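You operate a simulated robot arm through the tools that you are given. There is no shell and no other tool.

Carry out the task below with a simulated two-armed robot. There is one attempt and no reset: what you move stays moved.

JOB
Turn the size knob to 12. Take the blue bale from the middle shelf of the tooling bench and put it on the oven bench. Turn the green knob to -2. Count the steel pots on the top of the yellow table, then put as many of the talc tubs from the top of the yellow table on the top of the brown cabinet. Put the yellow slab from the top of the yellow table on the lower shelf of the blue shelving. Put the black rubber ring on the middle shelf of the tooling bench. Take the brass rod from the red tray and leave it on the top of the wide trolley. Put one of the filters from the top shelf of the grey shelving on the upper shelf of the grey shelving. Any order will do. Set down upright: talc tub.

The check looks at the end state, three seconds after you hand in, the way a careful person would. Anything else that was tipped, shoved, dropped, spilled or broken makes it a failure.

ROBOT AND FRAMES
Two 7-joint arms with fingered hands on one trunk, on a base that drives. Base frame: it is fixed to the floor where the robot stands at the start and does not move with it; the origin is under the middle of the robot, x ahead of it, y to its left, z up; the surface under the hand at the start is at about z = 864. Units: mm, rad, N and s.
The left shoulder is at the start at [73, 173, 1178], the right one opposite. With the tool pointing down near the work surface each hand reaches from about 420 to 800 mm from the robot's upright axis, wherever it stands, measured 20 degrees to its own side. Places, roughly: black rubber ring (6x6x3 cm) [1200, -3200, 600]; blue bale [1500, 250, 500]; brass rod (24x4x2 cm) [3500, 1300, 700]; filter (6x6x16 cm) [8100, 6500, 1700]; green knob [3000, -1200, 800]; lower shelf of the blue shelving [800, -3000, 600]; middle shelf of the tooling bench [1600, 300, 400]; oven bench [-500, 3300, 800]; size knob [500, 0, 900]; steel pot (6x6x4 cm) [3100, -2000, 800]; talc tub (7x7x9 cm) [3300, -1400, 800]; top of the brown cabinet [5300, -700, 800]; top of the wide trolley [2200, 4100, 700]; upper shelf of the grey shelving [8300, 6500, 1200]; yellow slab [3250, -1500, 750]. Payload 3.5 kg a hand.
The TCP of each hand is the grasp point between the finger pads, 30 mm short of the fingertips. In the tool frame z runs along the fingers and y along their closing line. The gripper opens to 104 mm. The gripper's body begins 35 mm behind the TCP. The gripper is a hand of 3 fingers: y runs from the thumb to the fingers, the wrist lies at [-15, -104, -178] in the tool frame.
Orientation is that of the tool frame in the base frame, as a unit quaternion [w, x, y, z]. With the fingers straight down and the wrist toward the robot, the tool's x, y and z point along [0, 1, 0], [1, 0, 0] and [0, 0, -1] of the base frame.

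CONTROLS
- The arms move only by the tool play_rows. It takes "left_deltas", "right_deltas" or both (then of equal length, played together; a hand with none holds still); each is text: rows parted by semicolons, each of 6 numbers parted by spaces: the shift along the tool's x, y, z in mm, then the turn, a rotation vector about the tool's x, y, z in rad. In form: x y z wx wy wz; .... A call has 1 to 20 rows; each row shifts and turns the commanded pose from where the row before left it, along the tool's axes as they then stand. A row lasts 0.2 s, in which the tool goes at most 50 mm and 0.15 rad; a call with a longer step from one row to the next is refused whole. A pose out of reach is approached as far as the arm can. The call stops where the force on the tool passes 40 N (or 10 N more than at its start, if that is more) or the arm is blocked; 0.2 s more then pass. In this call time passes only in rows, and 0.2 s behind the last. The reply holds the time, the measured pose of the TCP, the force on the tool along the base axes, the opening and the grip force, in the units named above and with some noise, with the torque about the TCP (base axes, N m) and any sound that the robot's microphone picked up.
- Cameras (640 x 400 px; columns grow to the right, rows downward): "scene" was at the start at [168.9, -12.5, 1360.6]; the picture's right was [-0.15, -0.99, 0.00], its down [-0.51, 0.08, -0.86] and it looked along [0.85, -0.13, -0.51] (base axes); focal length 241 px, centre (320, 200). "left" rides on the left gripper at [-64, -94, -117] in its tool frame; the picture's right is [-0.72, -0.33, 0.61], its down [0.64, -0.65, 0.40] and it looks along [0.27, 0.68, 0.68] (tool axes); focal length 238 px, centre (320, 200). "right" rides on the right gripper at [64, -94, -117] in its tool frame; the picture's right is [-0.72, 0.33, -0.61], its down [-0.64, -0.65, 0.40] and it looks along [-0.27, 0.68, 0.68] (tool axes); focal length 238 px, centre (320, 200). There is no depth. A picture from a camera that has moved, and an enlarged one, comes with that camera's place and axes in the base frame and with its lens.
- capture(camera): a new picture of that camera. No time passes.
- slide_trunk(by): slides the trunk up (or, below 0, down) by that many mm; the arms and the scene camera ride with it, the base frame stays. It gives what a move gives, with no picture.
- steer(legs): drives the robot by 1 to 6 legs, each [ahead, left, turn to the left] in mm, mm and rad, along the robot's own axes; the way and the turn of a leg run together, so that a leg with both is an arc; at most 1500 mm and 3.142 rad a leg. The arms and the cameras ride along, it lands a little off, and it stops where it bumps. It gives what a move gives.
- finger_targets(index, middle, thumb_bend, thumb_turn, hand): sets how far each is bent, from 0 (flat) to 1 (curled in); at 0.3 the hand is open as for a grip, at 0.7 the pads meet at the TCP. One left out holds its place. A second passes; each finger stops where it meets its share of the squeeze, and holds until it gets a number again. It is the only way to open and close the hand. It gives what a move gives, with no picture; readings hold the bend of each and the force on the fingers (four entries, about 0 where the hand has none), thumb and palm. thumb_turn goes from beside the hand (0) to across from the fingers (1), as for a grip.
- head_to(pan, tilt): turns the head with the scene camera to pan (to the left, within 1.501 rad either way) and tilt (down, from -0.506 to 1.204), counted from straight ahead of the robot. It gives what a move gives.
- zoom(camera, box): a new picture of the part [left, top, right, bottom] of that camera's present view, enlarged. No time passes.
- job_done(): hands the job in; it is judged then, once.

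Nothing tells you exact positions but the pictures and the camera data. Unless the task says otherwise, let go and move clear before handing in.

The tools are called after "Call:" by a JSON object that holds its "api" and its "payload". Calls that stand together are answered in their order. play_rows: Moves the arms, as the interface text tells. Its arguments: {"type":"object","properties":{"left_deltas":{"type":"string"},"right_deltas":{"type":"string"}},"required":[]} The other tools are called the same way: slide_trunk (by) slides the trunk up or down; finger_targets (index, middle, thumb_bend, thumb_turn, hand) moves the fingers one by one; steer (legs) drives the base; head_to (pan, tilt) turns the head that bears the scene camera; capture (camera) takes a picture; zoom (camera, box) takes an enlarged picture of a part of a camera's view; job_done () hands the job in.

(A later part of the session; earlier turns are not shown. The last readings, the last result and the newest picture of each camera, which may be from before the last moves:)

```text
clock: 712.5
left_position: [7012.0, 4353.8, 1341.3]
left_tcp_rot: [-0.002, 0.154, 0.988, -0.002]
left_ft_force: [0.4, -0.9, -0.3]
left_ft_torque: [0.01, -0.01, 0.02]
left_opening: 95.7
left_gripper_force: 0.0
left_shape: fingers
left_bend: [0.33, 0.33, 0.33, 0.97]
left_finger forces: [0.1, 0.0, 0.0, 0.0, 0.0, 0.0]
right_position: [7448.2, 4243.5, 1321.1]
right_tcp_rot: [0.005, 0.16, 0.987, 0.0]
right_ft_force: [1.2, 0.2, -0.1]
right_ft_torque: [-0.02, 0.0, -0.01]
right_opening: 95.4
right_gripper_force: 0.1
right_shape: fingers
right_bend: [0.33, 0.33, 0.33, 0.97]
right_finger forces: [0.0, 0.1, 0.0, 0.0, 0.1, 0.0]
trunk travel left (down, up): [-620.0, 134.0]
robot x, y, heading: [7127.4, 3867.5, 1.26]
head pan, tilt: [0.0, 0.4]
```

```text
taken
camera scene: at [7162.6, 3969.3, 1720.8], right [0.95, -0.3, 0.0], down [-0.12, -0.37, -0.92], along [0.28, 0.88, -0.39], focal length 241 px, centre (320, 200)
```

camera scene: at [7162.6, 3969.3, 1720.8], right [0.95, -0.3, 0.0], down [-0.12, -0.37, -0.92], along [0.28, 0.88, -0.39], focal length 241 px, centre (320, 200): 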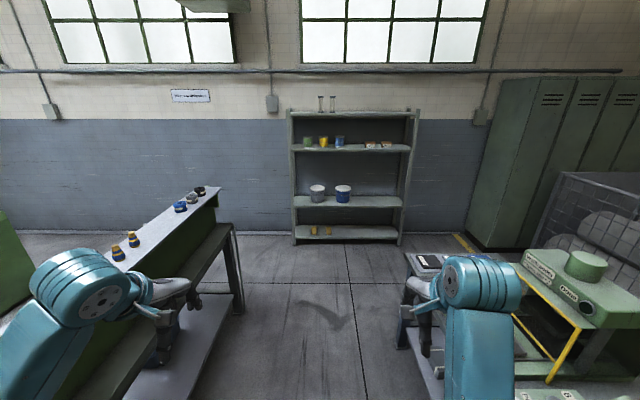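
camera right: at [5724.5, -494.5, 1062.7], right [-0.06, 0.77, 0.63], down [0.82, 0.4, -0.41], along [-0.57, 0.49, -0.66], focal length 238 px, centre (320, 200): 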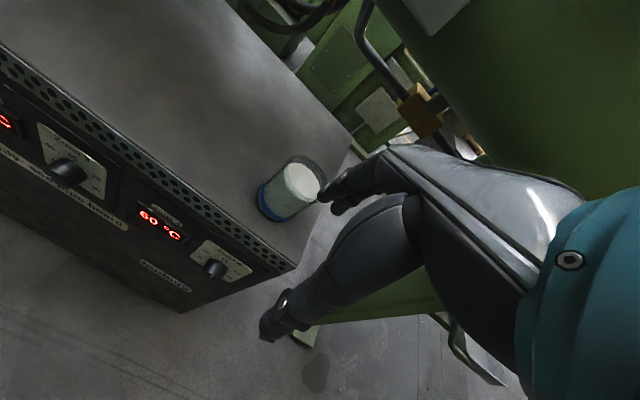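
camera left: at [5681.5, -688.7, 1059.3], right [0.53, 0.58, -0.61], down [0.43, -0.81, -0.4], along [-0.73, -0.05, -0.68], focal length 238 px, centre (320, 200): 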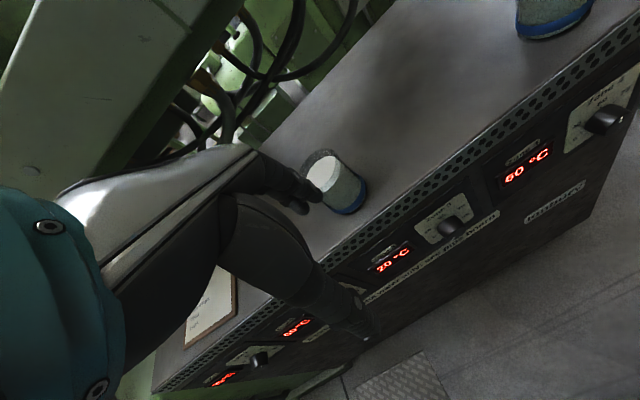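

The shelving is straight ahead with two glass-like filters on its top shelf. I drive up to it.

Call:
{"api": "steer", "payload": {"legs": [[900, -40, 0], [850, -80, 0]]}}

Call:
{"api": "head_to", "payload": {"pan": 0.1, "tilt": 0.1}}

Call:
{"api": "capture", "payload": {"camera": "scene"}}

```text
clock: 721.4
left_position: [7634.3, 5984.9, 1339.6]
left_tcp_rot: [-0.002, 0.147, 0.989, -0.001]
left_ft_force: [-0.1, 0.7, -0.2]
left_ft_torque: [-0.04, 0.01, 0.0]
left_opening: 95.4
left_gripper_force: 0.1
left_shape: fingers
left_bend: [0.33, 0.33, 0.33, 0.97]
left_finger forces: [0.1, 0.0, 0.0, 0.0, 0.1, 0.0]
right_position: [8073.4, 5878.7, 1321.0]
right_tcp_rot: [0.005, 0.155, 0.988, 0.0]
right_ft_force: [0.9, -0.2, -0.2]
right_ft_torque: [0.0, 0.02, -0.01]
right_opening: 95.4
right_gripper_force: 0.0
right_shape: fingers
right_bend: [0.33, 0.33, 0.33, 0.97]
right_finger forces: [0.0, 0.0, 0.0, 0.0, 0.0, 0.1]
trunk travel left (down, up): [-620.0, 134.0]
robot x, y, heading: [7758.1, 5501.0, 1.27]
head pan, tilt: [0.0, 0.4]
```

```text
clock: 722.2
left_position: [7634.4, 5986.1, 1340.4]
left_tcp_rot: [-0.002, 0.148, 0.989, -0.002]
left_ft_force: [-0.7, 0.1, 0.4]
left_ft_torque: [0.01, -0.01, 0.05]
left_opening: 95.5
left_gripper_force: 0.0
left_shape: fingers
left_bend: [0.33, 0.33, 0.33, 0.97]
left_finger forces: [0.0, 0.1, 0.1, 0.0, 0.1, 0.1]
right_position: [8073.4, 5878.9, 1322.0]
right_tcp_rot: [0.006, 0.156, 0.988, 0.0]
right_ft_force: [-0.1, -0.1, -1.1]
right_ft_torque: [0.02, -0.02, -0.02]
right_opening: 95.4
right_gripper_force: 0.1
right_shape: fingers
right_bend: [0.33, 0.33, 0.33, 0.97]
right_finger forces: [0.0, 0.0, 0.0, 0.0, 0.0, 0.1]
trunk travel left (down, up): [-620.0, 134.0]
robot x, y, heading: [7758.3, 5500.5, 1.273]
head pan, tilt: [0.099, 0.099]
```

```text
taken
camera scene: at [7779.8, 5604.0, 1748.6], right [0.98, -0.2, 0.0], down [-0.02, -0.1, -0.99], along [0.19, 0.98, -0.1], focal length 241 px, centre (320, 200)
```

scene: 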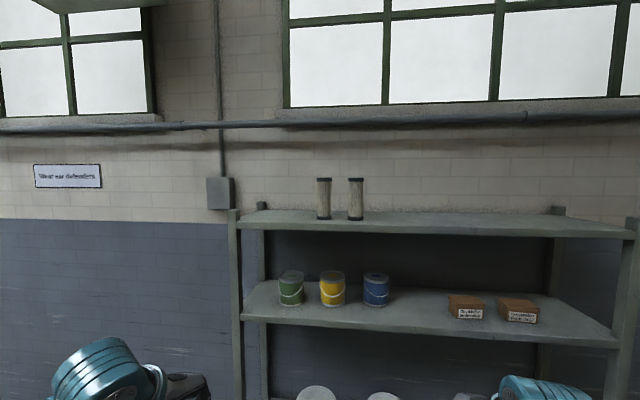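

Two filters stand on the top shelf (≈[7981,6521] and [8104,6495], base z≈1583). I raise the trunk and both hands above the top shelf level before approaching.

Call:
{"api": "slide_trunk", "payload": {"by": 130}}

Call:
{"api": "play_rows", "payload": {"right_deltas": "0 0 -43 0 0 0; 0 0 -43 0 0 0; 0 0 -43 0 0 0; 0 0 -43 0 0 0; 0 0 -43 0 0 0; 0 0 -43 0 0 0; 0 0 -43 0 0 0; 0 0 -43 0 0 0; 0 0 -43 0 0 0; 0 0 0 0 0 0", "left_deltas": "0 0 -33 0 0 0; 0 0 -33 0 0 0; 0 0 -33 0 0 0; 0 0 -33 0 0 0; 0 0 -33 0 0 0; 0 0 -33 0 0 0; 0 0 -33 0 0 0; 0 0 -33 0 0 0; 0 0 -33 0 0 0; 0 0 0 0 0 0"}}

Call:
{"api": "capture", "payload": {"camera": "scene"}}

Call:
{"api": "capture", "payload": {"camera": "right"}}

```text
clock: 723.8
left_position: [7634.1, 5985.3, 1469.5]
left_tcp_rot: [-0.002, 0.148, 0.989, -0.001]
left_ft_force: [-0.6, -0.4, -0.3]
left_ft_torque: [0.03, 0.01, -0.01]
left_opening: 95.7
left_gripper_force: 0.1
left_shape: fingers
left_bend: [0.33, 0.33, 0.33, 0.97]
left_finger forces: [0.0, 0.0, 0.0, 0.0, 0.0, 0.0]
right_position: [8071.0, 5878.4, 1450.2]
right_tcp_rot: [0.005, 0.155, 0.988, -0.001]
right_ft_force: [-0.1, 0.4, -1.6]
right_ft_torque: [-0.01, 0.01, 0.02]
right_opening: 95.1
right_gripper_force: 0.1
right_shape: fingers
right_bend: [0.33, 0.33, 0.33, 0.97]
right_finger forces: [0.1, 0.0, 0.0, 0.0, 0.1, 0.0]
trunk travel left (down, up): [-750.0, 4.0]
robot x, y, heading: [7755.3, 5502.4, 1.275]
head pan, tilt: [0.099, 0.099]
```

```text
clock: 726.0
left_position: [7636.0, 5987.1, 1766.1]
left_tcp_rot: [-0.002, 0.148, 0.989, -0.003]
left_ft_force: [0.0, -0.3, 0.5]
left_ft_torque: [0.02, -0.01, 0.03]
left_opening: 95.8
left_gripper_force: 0.1
left_shape: fingers
left_bend: [0.33, 0.33, 0.33, 0.97]
left_finger forces: [0.0, 0.1, 0.1, 0.1, 0.0, 0.0]
right_position: [8106.4, 5965.7, 1770.7]
right_tcp_rot: [0.005, 0.156, 0.988, -0.001]
right_ft_force: [-0.3, -0.8, -0.2]
right_ft_torque: [0.0, 0.02, 0.02]
right_opening: 95.4
right_gripper_force: 0.1
right_shape: fingers
right_bend: [0.33, 0.33, 0.33, 0.98]
right_finger forces: [0.1, 0.0, 0.0, 0.0, 0.0, 0.1]
right hand out of reach, approached as far as the arm can: row 2, 3, 4, 5, 6, 7
trunk travel left (down, up): [-750.0, 4.0]
robot x, y, heading: [7755.2, 5501.9, 1.275]
head pan, tilt: [0.099, 0.099]
```

```text
taken
camera scene: at [7779.3, 5602.6, 1878.5], right [0.98, -0.2, 0.0], down [-0.02, -0.1, -0.99], along [0.19, 0.98, -0.1], focal length 241 px, centre (320, 200)
```

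scene: 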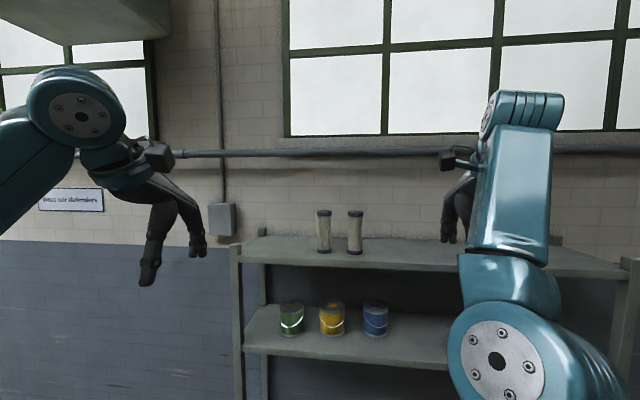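

```text
taken
camera right: at [8015.0, 5896.2, 1886.5], right [0.78, 0.09, 0.62], down [0.41, -0.82, -0.4], along [0.47, 0.57, -0.68], focal length 238 px, centre (320, 200)
```

right: 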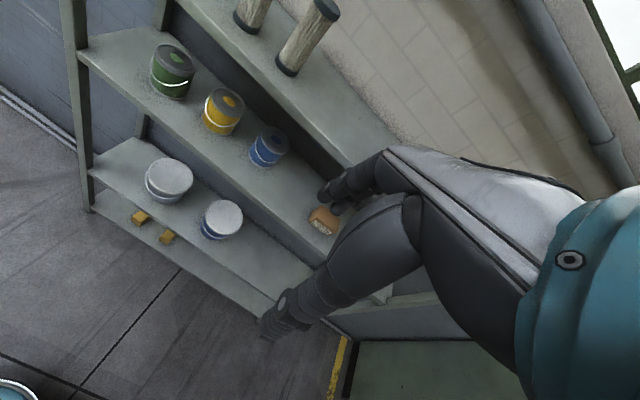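

The left arm has the better posture, so I'll take the left filter (F1 ≈[7976,6524], base z≈1578) with the left hand. I move closer.

Call:
{"api": "steer", "payload": {"legs": [[330, -60, 0]]}}

Call:
{"api": "capture", "payload": {"camera": "scene"}}

Call:
{"api": "capture", "payload": {"camera": "left"}}

```text
clock: 728.1
left_position: [7785.6, 6275.7, 1767.1]
left_tcp_rot: [-0.002, 0.148, 0.989, -0.001]
left_ft_force: [-0.5, -0.1, 0.5]
left_ft_torque: [0.02, -0.02, 0.0]
left_opening: 95.6
left_gripper_force: 0.2
left_shape: fingers
left_bend: [0.33, 0.33, 0.33, 0.97]
left_finger forces: [0.1, 0.0, 0.0, 0.1, 0.0, 0.0]
right_position: [8255.1, 6255.2, 1772.0]
right_tcp_rot: [0.004, 0.155, 0.988, 0.0]
right_ft_force: [0.2, -0.3, 0.3]
right_ft_torque: [-0.05, 0.02, 0.01]
right_opening: 95.5
right_gripper_force: 0.0
right_shape: fingers
right_bend: [0.33, 0.33, 0.33, 0.98]
right_finger forces: [0.1, 0.1, 0.0, 0.0, 0.1, 0.0]
trunk travel left (down, up): [-750.0, 4.0]
robot x, y, heading: [7908.8, 5792.4, 1.28]
head pan, tilt: [0.099, 0.099]
```

```text
taken
camera scene: at [7928.8, 5890.7, 1878.8], right [0.98, -0.19, 0.0], down [-0.02, -0.1, -1.0], along [0.19, 0.98, -0.1], focal length 241 px, centre (320, 200)
```

scene: 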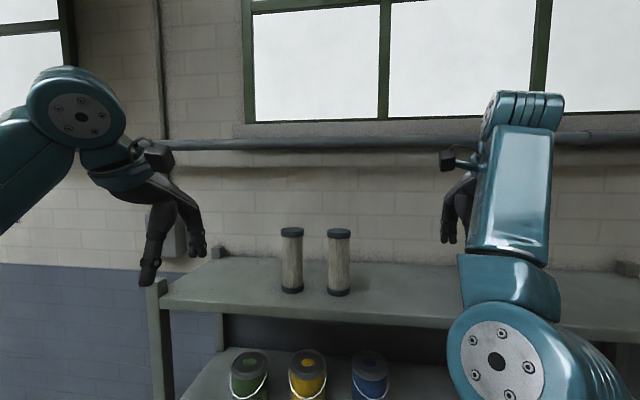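

```text
taken
camera left: at [7820.0, 6165.2, 1884.7], right [0.59, -0.52, -0.61], down [-0.8, -0.44, -0.4], along [-0.06, 0.73, -0.68], focal length 238 px, centre (320, 200)
```

left: 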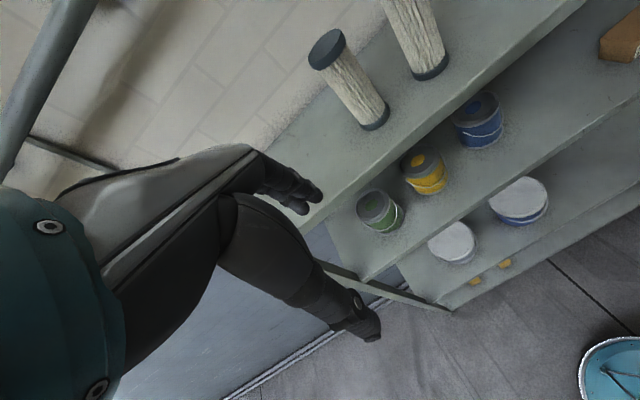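

F1 ≈[7973,6497]. I drive 120 mm closer and bring the left hand above it.

Call:
{"api": "steer", "payload": {"legs": [[120, 0, 0]]}}

Call:
{"api": "play_rows", "payload": {"left_deltas": "0 0 -25 0 0 0; 0 0 -25 0 0 0; 0 0 0 0 0 0"}}

Call:
{"api": "capture", "payload": {"camera": "left"}}

Call:
{"api": "capture", "payload": {"camera": "scene"}}

```text
clock: 729.4
left_position: [7818.8, 6389.3, 1767.9]
left_tcp_rot: [-0.002, 0.147, 0.989, 0.0]
left_ft_force: [-0.6, -0.3, -0.4]
left_ft_torque: [0.01, 0.01, -0.01]
left_opening: 95.5
left_gripper_force: 0.1
left_shape: fingers
left_bend: [0.33, 0.33, 0.33, 0.97]
left_finger forces: [0.0, 0.0, 0.0, 0.0, 0.0, 0.0]
right_position: [8289.8, 6368.2, 1772.1]
right_tcp_rot: [0.005, 0.155, 0.988, 0.001]
right_ft_force: [0.6, -0.9, 0.3]
right_ft_torque: [0.03, 0.02, 0.01]
right_opening: 95.7
right_gripper_force: 0.1
right_shape: fingers
right_bend: [0.33, 0.33, 0.33, 0.98]
right_finger forces: [0.1, 0.0, 0.0, 0.0, 0.0, 0.0]
trunk travel left (down, up): [-750.0, 4.0]
robot x, y, heading: [7944.4, 5907.1, 1.28]
head pan, tilt: [0.099, 0.099]
```

```text
clock: 730.2
left_position: [7819.2, 6394.0, 1816.9]
left_tcp_rot: [-0.003, 0.147, 0.989, -0.002]
left_ft_force: [-0.5, 0.3, 0.5]
left_ft_torque: [-0.05, 0.0, 0.01]
left_opening: 95.5
left_gripper_force: 0.0
left_shape: fingers
left_bend: [0.33, 0.33, 0.33, 0.97]
left_finger forces: [0.0, 0.1, 0.1, 0.2, 0.0, 0.0]
right_position: [8291.8, 6372.7, 1769.3]
right_tcp_rot: [0.005, 0.155, 0.988, -0.001]
right_ft_force: [0.2, -0.1, 0.0]
right_ft_torque: [-0.02, 0.01, 0.01]
right_opening: 95.5
right_gripper_force: 0.1
right_shape: fingers
right_bend: [0.33, 0.33, 0.33, 0.98]
right_finger forces: [0.0, 0.0, 0.0, 0.1, 0.0, 0.0]
trunk travel left (down, up): [-750.0, 4.0]
robot x, y, heading: [7943.6, 5903.2, 1.276]
head pan, tilt: [0.099, 0.099]
```

```text
taken
camera left: at [7855.5, 6284.2, 1934.4], right [0.59, -0.52, -0.61], down [-0.8, -0.44, -0.4], along [-0.06, 0.73, -0.68], focal length 238 px, centre (320, 200)
```

left: 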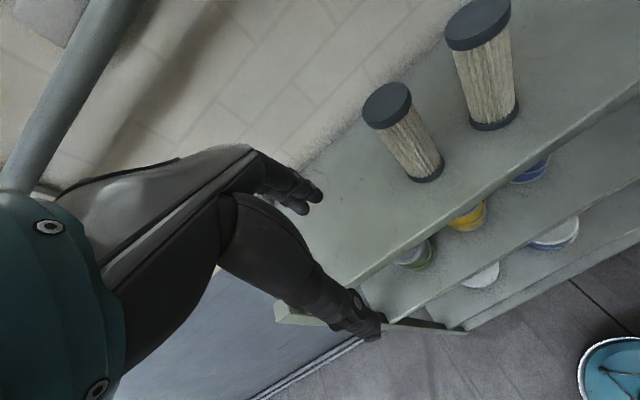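

```text
taken
camera scene: at [7964.6, 6008.9, 1878.4], right [0.98, -0.19, 0.0], down [-0.02, -0.1, -0.99], along [0.19, 0.98, -0.1], focal length 241 px, centre (320, 200)
```

scene: 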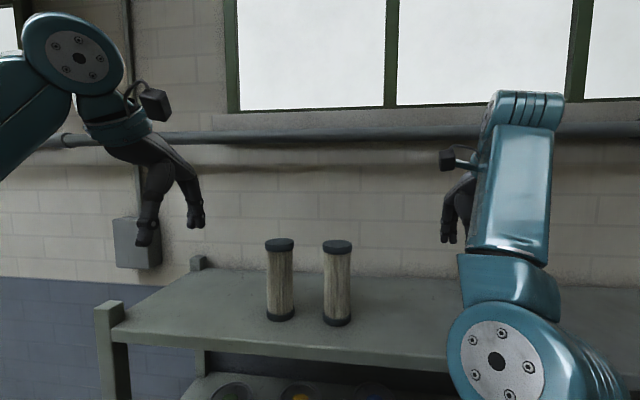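

Call:
{"api": "play_rows", "payload": {"left_deltas": "-30 37 0 0 0 0; -30 37 0 0 0 0; -30 37 0 0 0 0; -29 37 0 0 0 0; 0 0 0 0 0 0"}}

Call:
{"api": "capture", "payload": {"camera": "left"}}

Call:
{"api": "zoom", "payload": {"camera": "scene", "box": [220, 160, 380, 340]}}

```text
clock: 731.4
left_position: [7978.9, 6500.6, 1815.0]
left_tcp_rot: [-0.003, 0.147, 0.989, -0.001]
left_ft_force: [-0.2, -0.1, 0.1]
left_ft_torque: [-0.02, -0.01, -0.01]
left_opening: 95.5
left_gripper_force: 0.1
left_shape: fingers
left_bend: [0.33, 0.33, 0.33, 0.97]
left_finger forces: [0.0, 0.1, 0.0, 0.1, 0.1, 0.0]
right_position: [8289.4, 6370.2, 1771.8]
right_tcp_rot: [0.006, 0.154, 0.988, -0.001]
right_ft_force: [-0.5, 0.0, 0.1]
right_ft_torque: [0.02, 0.0, 0.0]
right_opening: 95.6
right_gripper_force: 0.0
right_shape: fingers
right_bend: [0.33, 0.33, 0.33, 0.98]
right_finger forces: [0.0, 0.0, 0.0, 0.0, 0.0, 0.0]
trunk travel left (down, up): [-750.0, 4.0]
robot x, y, heading: [7942.2, 5903.3, 1.281]
head pan, tilt: [0.099, 0.099]
```

```text
taken
camera left: at [8014.5, 6389.7, 1933.0], right [0.59, -0.52, -0.62], down [-0.81, -0.44, -0.4], along [-0.06, 0.73, -0.68], focal length 238 px, centre (320, 200)
```

left: 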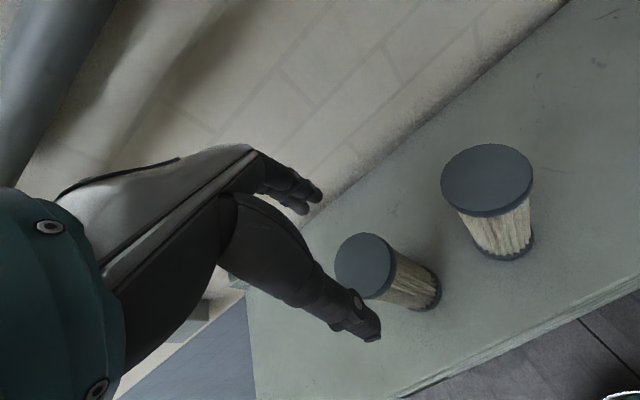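

```text
2.22 times, centred on (300, 250) of scene
camera zoom: at [7963.4, 6006.6, 1878.6], right [0.98, -0.19, 0.0], down [-0.02, -0.1, -0.99], along [0.19, 0.98, -0.1], focal length 535 px, centre (364, 89)
```

zoom: 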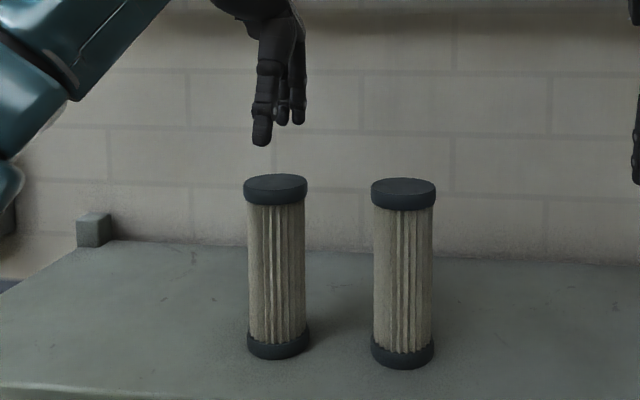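

Call:
{"api": "play_rows", "payload": {"left_deltas": "-1 -3 25 0 0 0; 0 0 25 0 0 0; 0 0 15 0 0 0; 0 0 0 0 0 0"}}

Call:
{"api": "capture", "payload": {"camera": "left"}}

Call:
{"api": "zoom", "payload": {"camera": "scene", "box": [220, 160, 380, 340]}}

```text
clock: 732.4
left_position: [7980.3, 6494.6, 1751.3]
left_tcp_rot: [-0.002, 0.147, 0.989, -0.001]
left_ft_force: [0.2, -1.9, 0.1]
left_ft_torque: [-0.05, 0.01, -0.01]
left_opening: 95.7
left_gripper_force: 0.2
left_shape: fingers
left_bend: [0.33, 0.33, 0.33, 0.97]
left_finger forces: [0.0, 0.0, 0.0, 0.0, 0.1, 0.1]
right_position: [8291.4, 6370.6, 1771.2]
right_tcp_rot: [0.004, 0.154, 0.988, 0.0]
right_ft_force: [0.0, -0.3, 0.4]
right_ft_torque: [-0.01, 0.01, 0.02]
right_opening: 95.3
right_gripper_force: 0.1
right_shape: fingers
right_bend: [0.33, 0.33, 0.33, 0.98]
right_finger forces: [0.1, 0.0, 0.0, 0.0, 0.0, 0.1]
trunk travel left (down, up): [-750.0, 4.0]
robot x, y, heading: [7941.8, 5908.4, 1.283]
head pan, tilt: [0.099, 0.099]
```

```text
taken
camera left: at [8014.0, 6384.9, 1869.1], right [0.59, -0.52, -0.62], down [-0.8, -0.44, -0.4], along [-0.06, 0.73, -0.68], focal length 238 px, centre (320, 200)
```

left: 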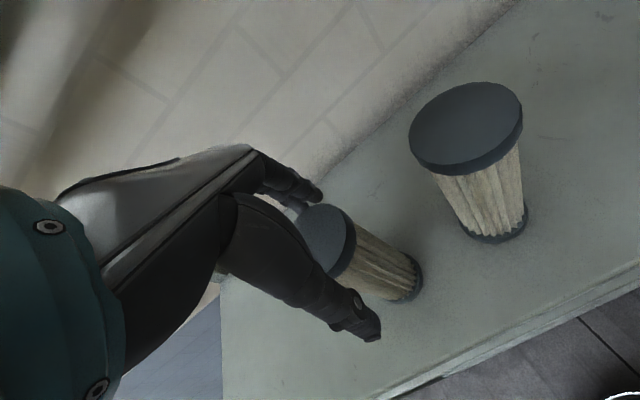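

```text
2.22 times, centred on (300, 250) of scene
camera zoom: at [7964.8, 6006.2, 1878.6], right [0.98, -0.19, 0.0], down [-0.02, -0.1, -1.0], along [0.19, 0.98, -0.1], focal length 535 px, centre (364, 89)
```

zoom: 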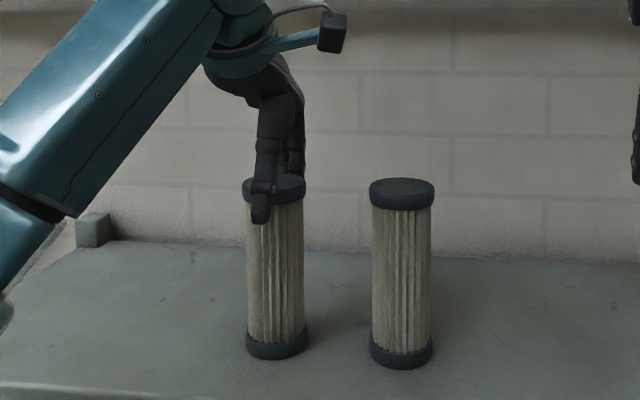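

Call:
{"api": "play_rows", "payload": {"left_deltas": "0 0 15 0 0 0; 0 0 14 0 0 0; 0 0 0 0 0 0"}}

Call:
{"api": "finger_targets", "payload": {"hand": "left", "index": 0.45, "middle": 0.45, "thumb_bend": 0.44}}

Call:
{"api": "zoom", "payload": {"camera": "scene", "box": [220, 160, 380, 340]}}

```text
clock: 733.2
left_position: [7977.4, 6494.6, 1722.3]
left_tcp_rot: [-0.002, 0.147, 0.989, -0.001]
left_ft_force: [0.1, 0.3, 0.8]
left_ft_torque: [-0.01, 0.01, -0.03]
left_opening: 96.0
left_gripper_force: 0.4
left_shape: fingers
left_bend: [0.33, 0.33, 0.33, 0.97]
left_finger forces: [0.6, 0.1, 0.0, 0.0, 0.1, 0.0]
right_position: [8289.3, 6370.1, 1770.1]
right_tcp_rot: [0.005, 0.155, 0.988, 0.0]
right_ft_force: [-1.1, -0.5, -1.3]
right_ft_torque: [-0.02, 0.0, 0.0]
right_opening: 95.7
right_gripper_force: 0.0
right_shape: fingers
right_bend: [0.33, 0.33, 0.33, 0.98]
right_finger forces: [0.1, 0.0, 0.1, 0.0, 0.0, 0.0]
trunk travel left (down, up): [-750.0, 4.0]
robot x, y, heading: [7941.1, 5906.4, 1.274]
head pan, tilt: [0.099, 0.099]
```

```text
clock: 734.2
left_position: [7978.1, 6494.9, 1720.1]
left_tcp_rot: [-0.002, 0.147, 0.989, -0.001]
left_ft_force: [-0.3, 0.1, 0.5]
left_ft_torque: [-0.01, -0.01, 0.0]
left_opening: 67.1
left_gripper_force: 0.1
left_shape: fingers
left_bend: [0.45, 0.45, 0.44, 0.97]
left_finger forces: [0.3, 0.0, 0.0, 0.1, 0.1, 0.0]
right_position: [8288.6, 6370.4, 1770.3]
right_tcp_rot: [0.005, 0.155, 0.988, 0.0]
right_ft_force: [1.0, 0.1, 0.6]
right_ft_torque: [0.01, 0.02, -0.02]
right_opening: 95.4
right_gripper_force: 0.0
right_shape: fingers
right_bend: [0.33, 0.33, 0.33, 0.98]
right_finger forces: [0.0, 0.0, 0.0, 0.1, 0.0, 0.0]
trunk travel left (down, up): [-750.0, 4.0]
robot x, y, heading: [7945.8, 5906.3, 1.282]
head pan, tilt: [0.099, 0.099]
```

```text
2.22 times, centred on (300, 250) of scene
camera zoom: at [7964.3, 6006.4, 1878.6], right [0.98, -0.19, 0.0], down [-0.02, -0.1, -0.99], along [0.19, 0.98, -0.1], focal length 535 px, centre (364, 89)
```

zoom: 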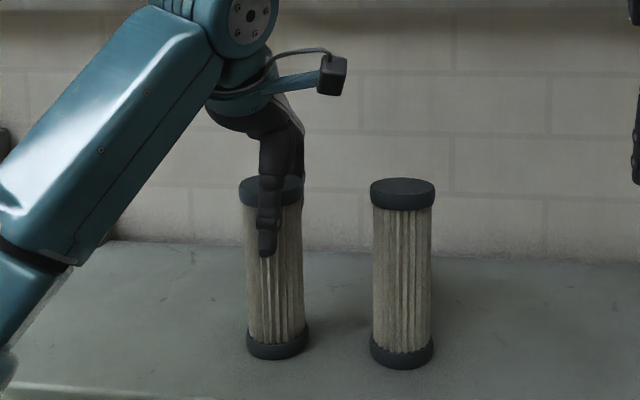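

I close fully on the filter and lift slightly.

Call:
{"api": "finger_targets", "payload": {"hand": "left", "index": 0.62, "middle": 0.62, "thumb_bend": 0.62}}

Call:
{"api": "zoom", "payload": {"camera": "scene", "box": [220, 160, 380, 340]}}

Call:
{"api": "capture", "payload": {"camera": "left"}}

```text
clock: 735.2
left_position: [7976.9, 6496.2, 1721.7]
left_tcp_rot: [-0.002, 0.147, 0.989, -0.001]
left_ft_force: [-0.3, 0.6, 0.3]
left_ft_torque: [0.14, 0.0, -0.02]
left_opening: 50.9
left_gripper_force: 16.8
left_shape: fingers
left_bend: [0.52, 0.54, 0.52, 0.96]
left_finger forces: [8.4, 8.4, 0.0, 0.0, 16.6, 0.0]
right_position: [8290.9, 6370.7, 1771.1]
right_tcp_rot: [0.005, 0.155, 0.988, 0.0]
right_ft_force: [0.0, -0.9, 0.0]
right_ft_torque: [0.04, 0.01, -0.01]
right_opening: 95.3
right_gripper_force: 0.1
right_shape: fingers
right_bend: [0.33, 0.33, 0.33, 0.98]
right_finger forces: [0.0, 0.0, 0.0, 0.0, 0.1, 0.0]
trunk travel left (down, up): [-750.0, 4.0]
robot x, y, heading: [7943.0, 5905.0, 1.275]
head pan, tilt: [0.099, 0.099]
```

```text
2.22 times, centred on (300, 250) of scene
camera zoom: at [7964.2, 6006.3, 1878.6], right [0.98, -0.19, 0.0], down [-0.02, -0.1, -1.0], along [0.19, 0.98, -0.1], focal length 535 px, centre (364, 89)
```

zoom: 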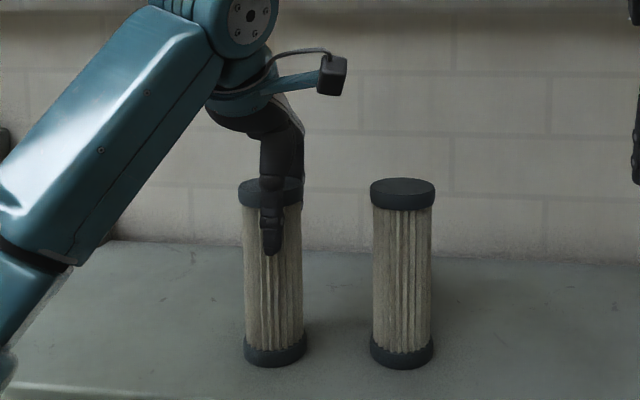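

```text
taken
camera left: at [8013.0, 6385.2, 1839.0], right [0.59, -0.52, -0.61], down [-0.8, -0.44, -0.4], along [-0.06, 0.73, -0.68], focal length 238 px, centre (320, 200)
```

left: 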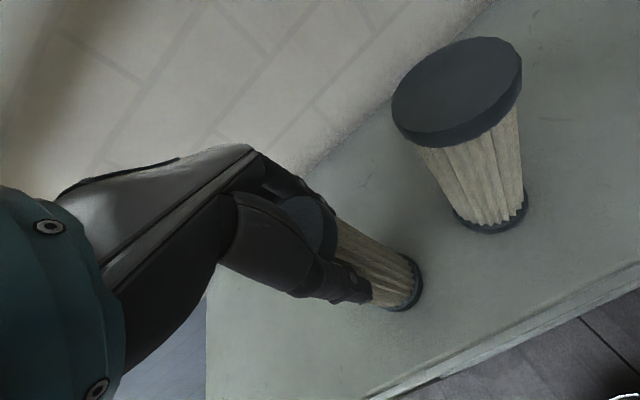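

Call:
{"api": "play_rows", "payload": {"left_deltas": "0 0 -8 0 0 0; 0 0 -12 0 0 0; 0 0 -20 0 0 0; 0 0 0 0 0 0"}}

Call:
{"api": "capture", "payload": {"camera": "scene"}}

```text
clock: 736.2
left_position: [7975.8, 6494.3, 1761.4]
left_tcp_rot: [-0.002, 0.148, 0.989, -0.002]
left_ft_force: [-0.2, 0.5, -1.7]
left_ft_torque: [-0.03, -0.03, 0.01]
left_opening: 51.1
left_gripper_force: 15.9
left_shape: fingers
left_bend: [0.52, 0.54, 0.52, 0.96]
left_finger forces: [8.1, 7.8, 0.0, 0.1, 16.1, 0.0]
right_position: [8290.1, 6371.6, 1771.0]
right_tcp_rot: [0.005, 0.155, 0.988, 0.0]
right_ft_force: [-0.2, -0.2, 0.0]
right_ft_torque: [0.02, 0.02, -0.01]
right_opening: 95.5
right_gripper_force: 0.1
right_shape: fingers
right_bend: [0.33, 0.33, 0.33, 0.98]
right_finger forces: [0.0, 0.1, 0.0, 0.0, 0.0, 0.1]
trunk travel left (down, up): [-750.0, 4.0]
robot x, y, heading: [7945.9, 5903.0, 1.27]
head pan, tilt: [0.099, 0.099]
```

```text
taken
camera scene: at [7964.1, 6006.7, 1878.6], right [0.98, -0.19, 0.0], down [-0.02, -0.1, -0.99], along [0.19, 0.98, -0.1], focal length 241 px, centre (320, 200)
```

scene: 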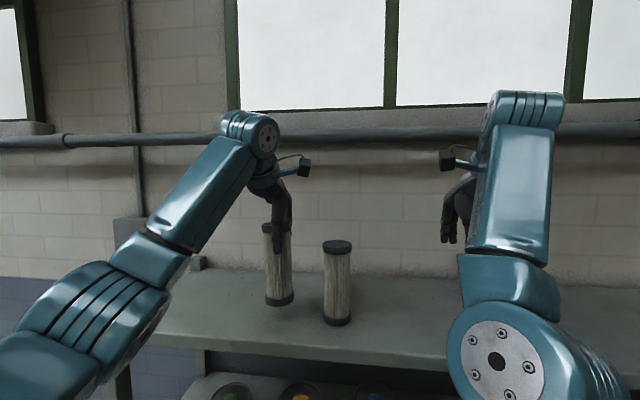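

The filter is held upright. I back away from the shelving, lower the trunk, and shift right in front of the free part of the upper shelf.

Call:
{"api": "steer", "payload": {"legs": [[-350, 0, 0]]}}

Call:
{"api": "slide_trunk", "payload": {"by": -360}}

Call:
{"api": "steer", "payload": {"legs": [[40, -300, 0]]}}

Call:
{"api": "head_to", "payload": {"pan": 0.1, "tilt": 0.3}}

Call:
{"api": "capture", "payload": {"camera": "scene"}}

Call:
{"api": "capture", "payload": {"camera": "left"}}

```text
clock: 738.4
left_position: [7877.3, 6167.7, 1760.3]
left_tcp_rot: [-0.002, 0.148, 0.989, -0.002]
left_ft_force: [-0.1, 1.2, -1.7]
left_ft_torque: [-0.06, -0.02, 0.02]
left_opening: 51.0
left_gripper_force: 16.0
left_shape: fingers
left_bend: [0.52, 0.54, 0.52, 0.96]
left_finger forces: [8.2, 7.7, 0.0, 0.0, 16.2, 0.1]
right_position: [8189.3, 6045.8, 1770.0]
right_tcp_rot: [0.005, 0.154, 0.988, -0.001]
right_ft_force: [-0.3, 0.2, 0.2]
right_ft_torque: [-0.01, -0.02, -0.06]
right_opening: 95.3
right_gripper_force: 0.0
right_shape: fingers
right_bend: [0.33, 0.33, 0.33, 0.98]
right_finger forces: [0.1, 0.0, 0.1, 0.0, 0.0, 0.0]
trunk travel left (down, up): [-750.0, 4.0]
robot x, y, heading: [7842.1, 5575.9, 1.279]
head pan, tilt: [0.099, 0.099]
```

```text
clock: 741.9
left_position: [7876.0, 6165.1, 1402.0]
left_tcp_rot: [-0.002, 0.146, 0.989, -0.002]
left_ft_force: [0.0, -1.0, -1.5]
left_ft_torque: [0.0, -0.04, 0.02]
left_opening: 50.9
left_gripper_force: 16.6
left_shape: fingers
left_bend: [0.52, 0.54, 0.52, 0.96]
left_finger forces: [8.1, 7.8, 0.0, 0.0, 16.2, 0.0]
right_position: [8197.4, 6064.7, 1385.4]
right_tcp_rot: [0.002, 0.154, 0.988, -0.023]
right_ft_force: [-0.6, 0.3, -0.1]
right_ft_torque: [-0.05, 0.01, 0.01]
right_opening: 95.4
right_gripper_force: 0.0
right_shape: fingers
right_bend: [0.33, 0.33, 0.33, 0.98]
right_finger forces: [0.1, 0.0, 0.1, 0.1, 0.0, 0.0]
trunk travel left (down, up): [-390.0, 364.0]
robot x, y, heading: [7840.2, 5579.2, 1.274]
head pan, tilt: [0.099, 0.099]
```

```text
clock: 744.0
left_position: [8172.1, 6118.1, 1401.6]
left_tcp_rot: [-0.002, 0.147, 0.989, -0.002]
left_ft_force: [0.5, 0.1, -1.3]
left_ft_torque: [0.0, 0.01, 0.03]
left_opening: 51.0
left_gripper_force: 15.2
left_shape: fingers
left_bend: [0.52, 0.54, 0.52, 0.96]
left_finger forces: [8.2, 7.9, 0.0, 0.0, 16.1, 0.0]
right_position: [8493.0, 6016.0, 1385.5]
right_tcp_rot: [0.001, 0.156, 0.988, -0.024]
right_ft_force: [-0.3, 0.0, -0.5]
right_ft_torque: [-0.03, 0.0, -0.01]
right_opening: 95.4
right_gripper_force: 0.1
right_shape: fingers
right_bend: [0.33, 0.33, 0.33, 0.98]
right_finger forces: [0.0, 0.0, 0.0, 0.1, 0.1, 0.0]
trunk travel left (down, up): [-390.0, 364.0]
robot x, y, heading: [8135.6, 5529.0, 1.275]
head pan, tilt: [0.099, 0.099]
```

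```text
clock: 744.7
left_position: [8172.4, 6118.5, 1401.6]
left_tcp_rot: [-0.002, 0.148, 0.989, -0.002]
left_ft_force: [0.2, 0.9, -2.0]
left_ft_torque: [0.02, 0.02, -0.02]
left_opening: 51.0
left_gripper_force: 15.9
left_shape: fingers
left_bend: [0.52, 0.54, 0.52, 0.96]
left_finger forces: [8.1, 7.8, 0.0, 0.1, 16.1, 0.0]
right_position: [8492.7, 6015.0, 1385.3]
right_tcp_rot: [0.002, 0.155, 0.988, -0.023]
right_ft_force: [0.5, 1.4, 0.0]
right_ft_torque: [-0.01, -0.01, 0.0]
right_opening: 95.7
right_gripper_force: 0.1
right_shape: fingers
right_bend: [0.33, 0.33, 0.33, 0.98]
right_finger forces: [0.0, 0.0, 0.1, 0.1, 0.0, 0.0]
trunk travel left (down, up): [-390.0, 364.0]
robot x, y, heading: [8137.1, 5529.0, 1.271]
head pan, tilt: [0.099, 0.3]
```

```text
taken
camera scene: at [8168.5, 5661.7, 1499.1], right [0.98, -0.2, 0.0], down [-0.06, -0.29, -0.96], along [0.19, 0.94, -0.3], focal length 241 px, centre (320, 200)
```

scene: 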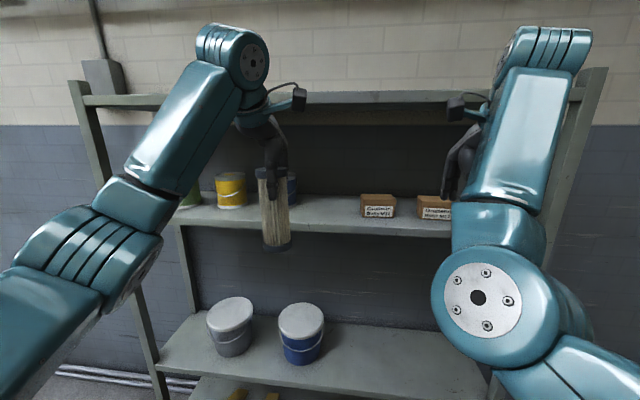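

```text
taken
camera left: at [8207.1, 6007.9, 1519.2], right [0.59, -0.52, -0.61], down [-0.81, -0.44, -0.4], along [-0.06, 0.73, -0.68], focal length 238 px, centre (320, 200)
```

left: 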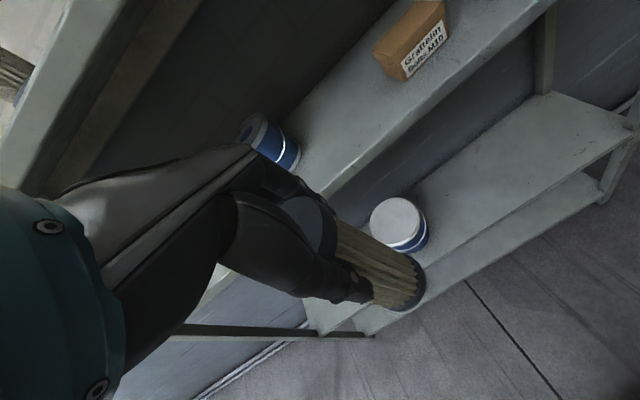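

Call:
{"api": "zoom", "payload": {"camera": "scene", "box": [230, 160, 470, 260]}}

Call:
{"api": "zoom", "payload": {"camera": "left", "box": [230, 0, 560, 330]}}

Call:
{"api": "capture", "payload": {"camera": "right"}}

```text
2.67 times, centred on (350, 210) of scene
camera zoom: at [8168.5, 5661.7, 1499.1], right [0.98, -0.2, 0.0], down [-0.06, -0.29, -0.96], along [0.19, 0.94, -0.3], focal length 642 px, centre (240, 173)
```

zoom: 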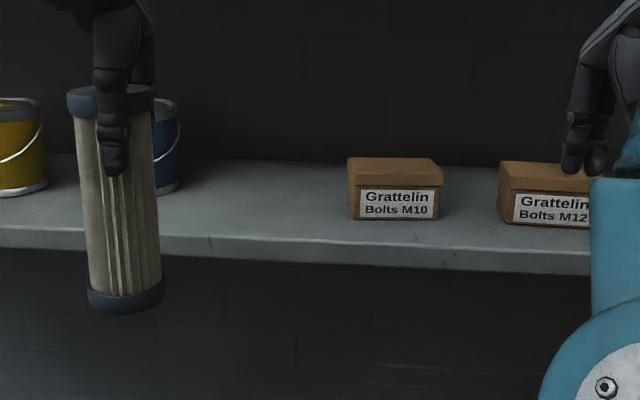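

```text
1.21 times, centred on (395, 165) of left
camera zoom: at [8207.1, 6007.9, 1519.2], right [0.59, -0.52, -0.61], down [-0.81, -0.44, -0.4], along [-0.06, 0.73, -0.68], focal length 289 px, centre (229, 242)
```

zoom: 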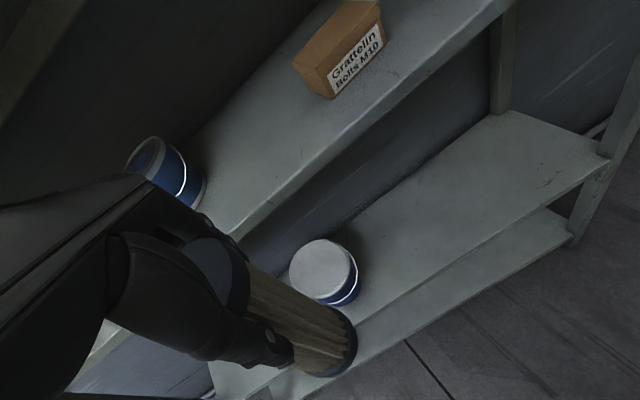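

```text
taken
camera right: at [8403.3, 5951.3, 1505.1], right [0.79, 0.12, 0.61], down [0.41, -0.84, -0.37], along [0.46, 0.54, -0.71], focal length 238 px, centre (320, 200)
```

right: 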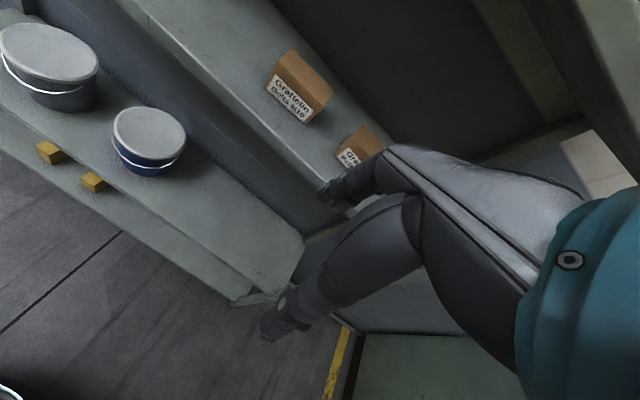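

Shelf top z≈1222 with a free spot between the blue can and the M10 box. Because of the top shelf's edge I'll tilt the hand ~10° and set the filter near the front. First I pull the right hand back out of the way.

Call:
{"api": "play_rows", "payload": {"right_deltas": "0 -30 20 0 0 0; 0 -30 20 0 0 0; 0 -30 20 0 0 0; 0 -30 20 0 0 0; 0 -30 20 0 0 0; 0 0 30 0 0 0; 0 0 30 0 0 0; 0 0 0 0 0 0"}}

Call:
{"api": "capture", "payload": {"camera": "scene"}}

```text
clock: 746.5
left_position: [8171.9, 6118.2, 1401.7]
left_tcp_rot: [-0.002, 0.148, 0.989, -0.001]
left_ft_force: [0.0, -0.2, -1.3]
left_ft_torque: [0.01, -0.05, -0.02]
left_opening: 50.9
left_gripper_force: 15.7
left_shape: fingers
left_bend: [0.52, 0.54, 0.52, 0.96]
left_finger forces: [8.0, 7.8, 0.0, 0.0, 16.1, 0.1]
right_position: [8531.3, 5986.2, 1231.9]
right_tcp_rot: [0.002, 0.155, 0.988, -0.023]
right_ft_force: [0.3, -1.1, 0.1]
right_ft_torque: [0.01, 0.01, 0.01]
right_opening: 95.7
right_gripper_force: 0.0
right_shape: fingers
right_bend: [0.33, 0.33, 0.33, 0.98]
right_finger forces: [0.0, 0.0, 0.0, 0.1, 0.0, 0.0]
right hand out of reach, approached as far as the arm can: row 1, 2, 3, 4, 5
trunk travel left (down, up): [-390.0, 364.0]
robot x, y, heading: [8138.7, 5531.5, 1.273]
head pan, tilt: [0.099, 0.3]
```

```text
taken
camera scene: at [8168.5, 5661.6, 1499.0], right [0.98, -0.2, 0.0], down [-0.06, -0.29, -0.96], along [0.19, 0.94, -0.3], focal length 241 px, centre (320, 200)
```

scene: 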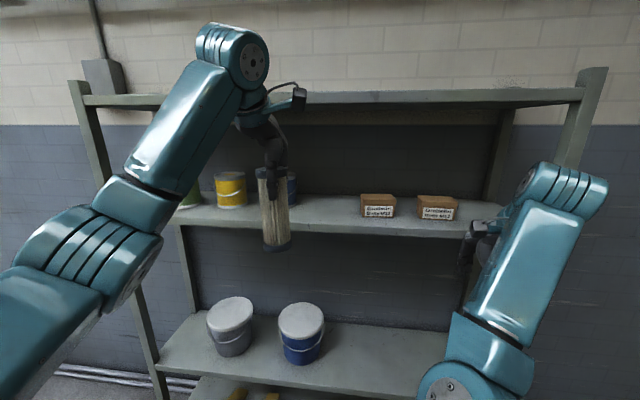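

Call:
{"api": "play_rows", "payload": {"right_deltas": "-20 -30 20 0 0 0; -20 -30 20 0 0 0; -20 -30 20 0 0 0; -20 -30 20 0 0 0; -20 -20 20 0 0 0; 0 0 0 0 0 0"}}

Call:
{"api": "capture", "payload": {"camera": "scene"}}

```text
clock: 747.9
left_position: [8171.4, 6117.6, 1400.7]
left_tcp_rot: [-0.002, 0.148, 0.989, -0.001]
left_ft_force: [-0.2, -0.2, -1.8]
left_ft_torque: [0.0, -0.01, -0.01]
left_opening: 50.9
left_gripper_force: 16.3
left_shape: fingers
left_bend: [0.52, 0.54, 0.52, 0.96]
left_finger forces: [8.1, 7.8, 0.0, 0.0, 16.1, 0.0]
right_position: [8611.7, 5843.0, 1128.8]
right_tcp_rot: [0.002, 0.156, 0.988, -0.023]
right_ft_force: [-0.1, -0.1, -0.4]
right_ft_torque: [0.01, 0.0, -0.01]
right_opening: 95.5
right_gripper_force: 0.0
right_shape: fingers
right_bend: [0.33, 0.33, 0.33, 0.98]
right_finger forces: [0.1, 0.0, 0.1, 0.0, 0.0, 0.0]
right hand out of reach, approached as far as the arm can: row 1, 2, 3, 4
trunk travel left (down, up): [-390.0, 364.0]
robot x, y, heading: [8136.1, 5528.5, 1.27]
head pan, tilt: [0.099, 0.3]
```

```text
taken
camera scene: at [8168.4, 5661.8, 1499.0], right [0.98, -0.2, 0.0], down [-0.06, -0.29, -0.96], along [0.19, 0.94, -0.3], focal length 241 px, centre (320, 200)
```

scene: 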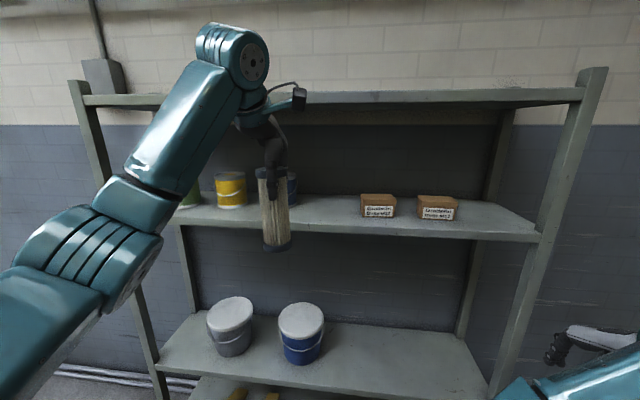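

Call:
{"api": "play_rows", "payload": {"left_deltas": "0 0 0 -0.0875 0 0; 0 0 0 -0.0875 0 0; 0 0 0 0 0 0"}}

Call:
{"api": "steer", "payload": {"legs": [[0, -90, -0.004], [170, 0, 0]]}}

Call:
{"api": "capture", "payload": {"camera": "scene"}}

Call:
{"api": "capture", "payload": {"camera": "left"}}

```text
clock: 748.7
left_position: [8172.0, 6118.3, 1400.7]
left_tcp_rot: [0.011, 0.147, 0.985, 0.086]
left_ft_force: [0.7, 0.1, -1.3]
left_ft_torque: [-0.01, 0.0, 0.01]
left_opening: 50.9
left_gripper_force: 15.9
left_shape: fingers
left_bend: [0.52, 0.54, 0.52, 0.96]
left_finger forces: [8.1, 7.8, 0.0, 0.1, 16.2, 0.1]
right_position: [8611.5, 5842.2, 1128.4]
right_tcp_rot: [0.002, 0.156, 0.987, -0.023]
right_ft_force: [0.7, -0.3, 0.2]
right_ft_torque: [0.01, -0.01, -0.01]
right_opening: 95.4
right_gripper_force: 0.0
right_shape: fingers
right_bend: [0.33, 0.33, 0.33, 0.98]
right_finger forces: [0.0, 0.1, 0.1, 0.0, 0.1, 0.0]
trunk travel left (down, up): [-390.0, 364.0]
robot x, y, heading: [8135.3, 5528.1, 1.273]
head pan, tilt: [0.099, 0.3]
```

```text
clock: 750.9
left_position: [8311.4, 6254.8, 1401.0]
left_tcp_rot: [0.011, 0.15, 0.985, 0.084]
left_ft_force: [0.8, 0.1, -1.9]
left_ft_torque: [-0.04, 0.0, 0.0]
left_opening: 51.0
left_gripper_force: 15.9
left_shape: fingers
left_bend: [0.52, 0.54, 0.52, 0.96]
left_finger forces: [8.1, 7.8, 0.0, 0.0, 16.2, 0.0]
right_position: [8748.6, 5976.5, 1128.0]
right_tcp_rot: [0.001, 0.157, 0.987, -0.025]
right_ft_force: [-0.2, -0.6, -0.2]
right_ft_torque: [0.02, 0.0, -0.02]
right_opening: 95.4
right_gripper_force: 0.0
right_shape: fingers
right_bend: [0.33, 0.33, 0.33, 0.98]
right_finger forces: [0.0, 0.1, 0.0, 0.1, 0.0, 0.1]
trunk travel left (down, up): [-390.0, 364.0]
robot x, y, heading: [8273.3, 5667.3, 1.271]
head pan, tilt: [0.099, 0.3]
```

```text
taken
camera scene: at [8305.3, 5799.2, 1498.9], right [0.98, -0.2, 0.0], down [-0.06, -0.29, -0.96], along [0.19, 0.94, -0.3], focal length 241 px, centre (320, 200)
```

scene: 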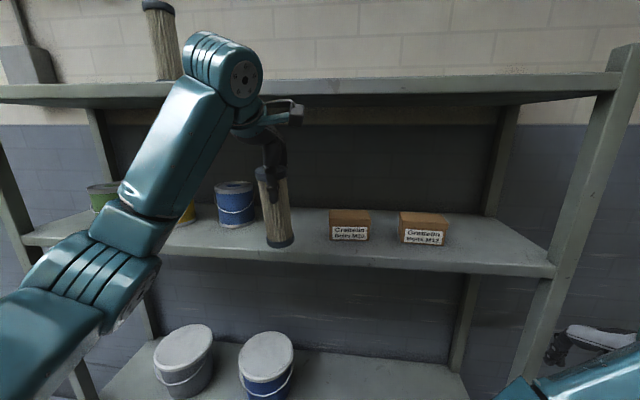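

```text
taken
camera left: at [8339.7, 6126.9, 1500.7], right [0.62, -0.42, -0.66], down [-0.78, -0.36, -0.51], along [-0.02, 0.83, -0.55], focal length 238 px, centre (320, 200)
```

left: 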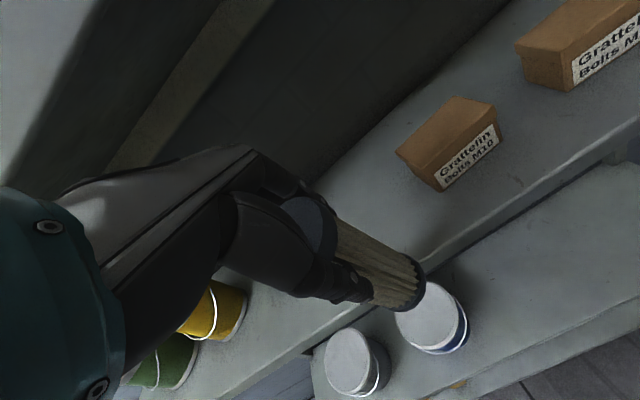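

Aligned in front of the free spot. I move the tilted filter in over the shelf's front part and lower slowly.

Call:
{"api": "play_rows", "payload": {"left_deltas": "0 25 4.4 0 0 0; 0 26 4.6 0 0 0; 0 -1.7 9.8 0 0 0; 0 -1.7 9.8 0 0 0; 0 0 0 0 0 0"}}

Call:
{"api": "zoom", "payload": {"camera": "scene", "box": [200, 60, 440, 280]}}

Call:
{"api": "capture", "payload": {"camera": "left"}}

```text
clock: 752.1
left_position: [8325.1, 6303.1, 1381.9]
left_tcp_rot: [0.011, 0.15, 0.985, 0.085]
left_ft_force: [-0.5, 0.2, -2.3]
left_ft_torque: [-0.01, 0.04, 0.04]
left_opening: 51.1
left_gripper_force: 16.0
left_shape: fingers
left_bend: [0.52, 0.54, 0.52, 0.96]
left_finger forces: [8.1, 7.8, 0.1, 0.0, 16.1, 0.0]
right_position: [8748.4, 5976.0, 1129.1]
right_tcp_rot: [0.002, 0.158, 0.987, -0.024]
right_ft_force: [-0.5, -0.1, 0.2]
right_ft_torque: [-0.01, 0.0, -0.02]
right_opening: 95.7
right_gripper_force: 0.1
right_shape: fingers
right_bend: [0.33, 0.33, 0.33, 0.98]
right_finger forces: [0.0, 0.1, 0.0, 0.1, 0.0, 0.0]
trunk travel left (down, up): [-390.0, 364.0]
robot x, y, heading: [8275.8, 5666.2, 1.271]
head pan, tilt: [0.099, 0.3]
```

```text
1.82 times, centred on (320, 170) of scene
camera zoom: at [8304.8, 5798.1, 1499.0], right [0.98, -0.2, 0.0], down [-0.06, -0.29, -0.96], along [0.19, 0.94, -0.3], focal length 438 px, centre (320, 254)
```

zoom: 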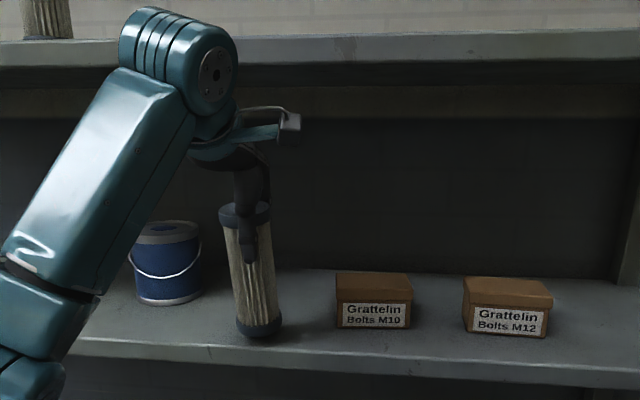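

```text
taken
camera left: at [8354.3, 6175.4, 1480.9], right [0.62, -0.42, -0.66], down [-0.78, -0.36, -0.51], along [-0.02, 0.83, -0.55], focal length 238 px, centre (320, 200)
```

left: 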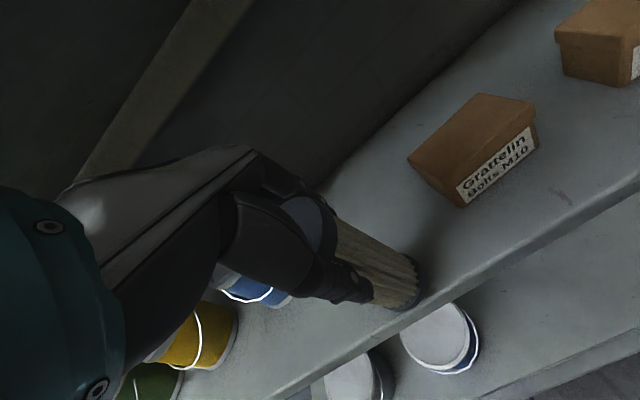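

Call:
{"api": "play_rows", "payload": {"left_deltas": "0 -0.7 3.9 0 0 0; 0 -0.7 3.9 0 0 0; 0 0 0 0 0 0"}}

```text
clock: 752.9
left_position: [8326.0, 6303.6, 1373.2]
left_tcp_rot: [0.011, 0.15, 0.985, 0.085]
left_ft_force: [0.5, 0.1, -1.6]
left_ft_torque: [0.01, 0.0, -0.02]
left_opening: 50.8
left_gripper_force: 16.5
left_shape: fingers
left_bend: [0.52, 0.54, 0.52, 0.96]
left_finger forces: [8.0, 7.7, 0.0, 0.0, 16.2, 0.0]
right_position: [8748.5, 5976.6, 1129.3]
right_tcp_rot: [0.002, 0.158, 0.987, -0.023]
right_ft_force: [-0.1, -1.1, 0.0]
right_ft_torque: [-0.01, 0.0, 0.0]
right_opening: 95.4
right_gripper_force: 0.0
right_shape: fingers
right_bend: [0.33, 0.33, 0.33, 0.98]
right_finger forces: [0.1, 0.0, 0.1, 0.1, 0.0, 0.0]
trunk travel left (down, up): [-390.0, 364.0]
robot x, y, heading: [8272.6, 5662.7, 1.277]
head pan, tilt: [0.099, 0.3]
```

Call:
{"api": "play_rows", "payload": {"left_deltas": "0 -0.5 2.9 0 0 0; 0 -0.5 2.9 0 0 0; 0 0 0 0 0 0"}}

```text
clock: 753.7
left_position: [8326.8, 6303.5, 1368.1]
left_tcp_rot: [0.011, 0.15, 0.985, 0.085]
left_ft_force: [0.2, 0.2, -1.5]
left_ft_torque: [0.0, -0.04, 0.01]
left_opening: 50.7
left_gripper_force: 15.9
left_shape: fingers
left_bend: [0.52, 0.54, 0.52, 0.96]
left_finger forces: [8.0, 7.6, 0.0, 0.1, 16.1, 0.0]
right_position: [8749.9, 5976.0, 1130.0]
right_tcp_rot: [0.002, 0.157, 0.987, -0.023]
right_ft_force: [0.6, 0.4, -0.2]
right_ft_torque: [-0.02, 0.01, -0.01]
right_opening: 95.6
right_gripper_force: 0.1
right_shape: fingers
right_bend: [0.33, 0.33, 0.33, 0.98]
right_finger forces: [0.1, 0.0, 0.0, 0.0, 0.0, 0.0]
trunk travel left (down, up): [-390.0, 364.0]
robot x, y, heading: [8273.4, 5666.4, 1.266]
head pan, tilt: [0.099, 0.3]
```

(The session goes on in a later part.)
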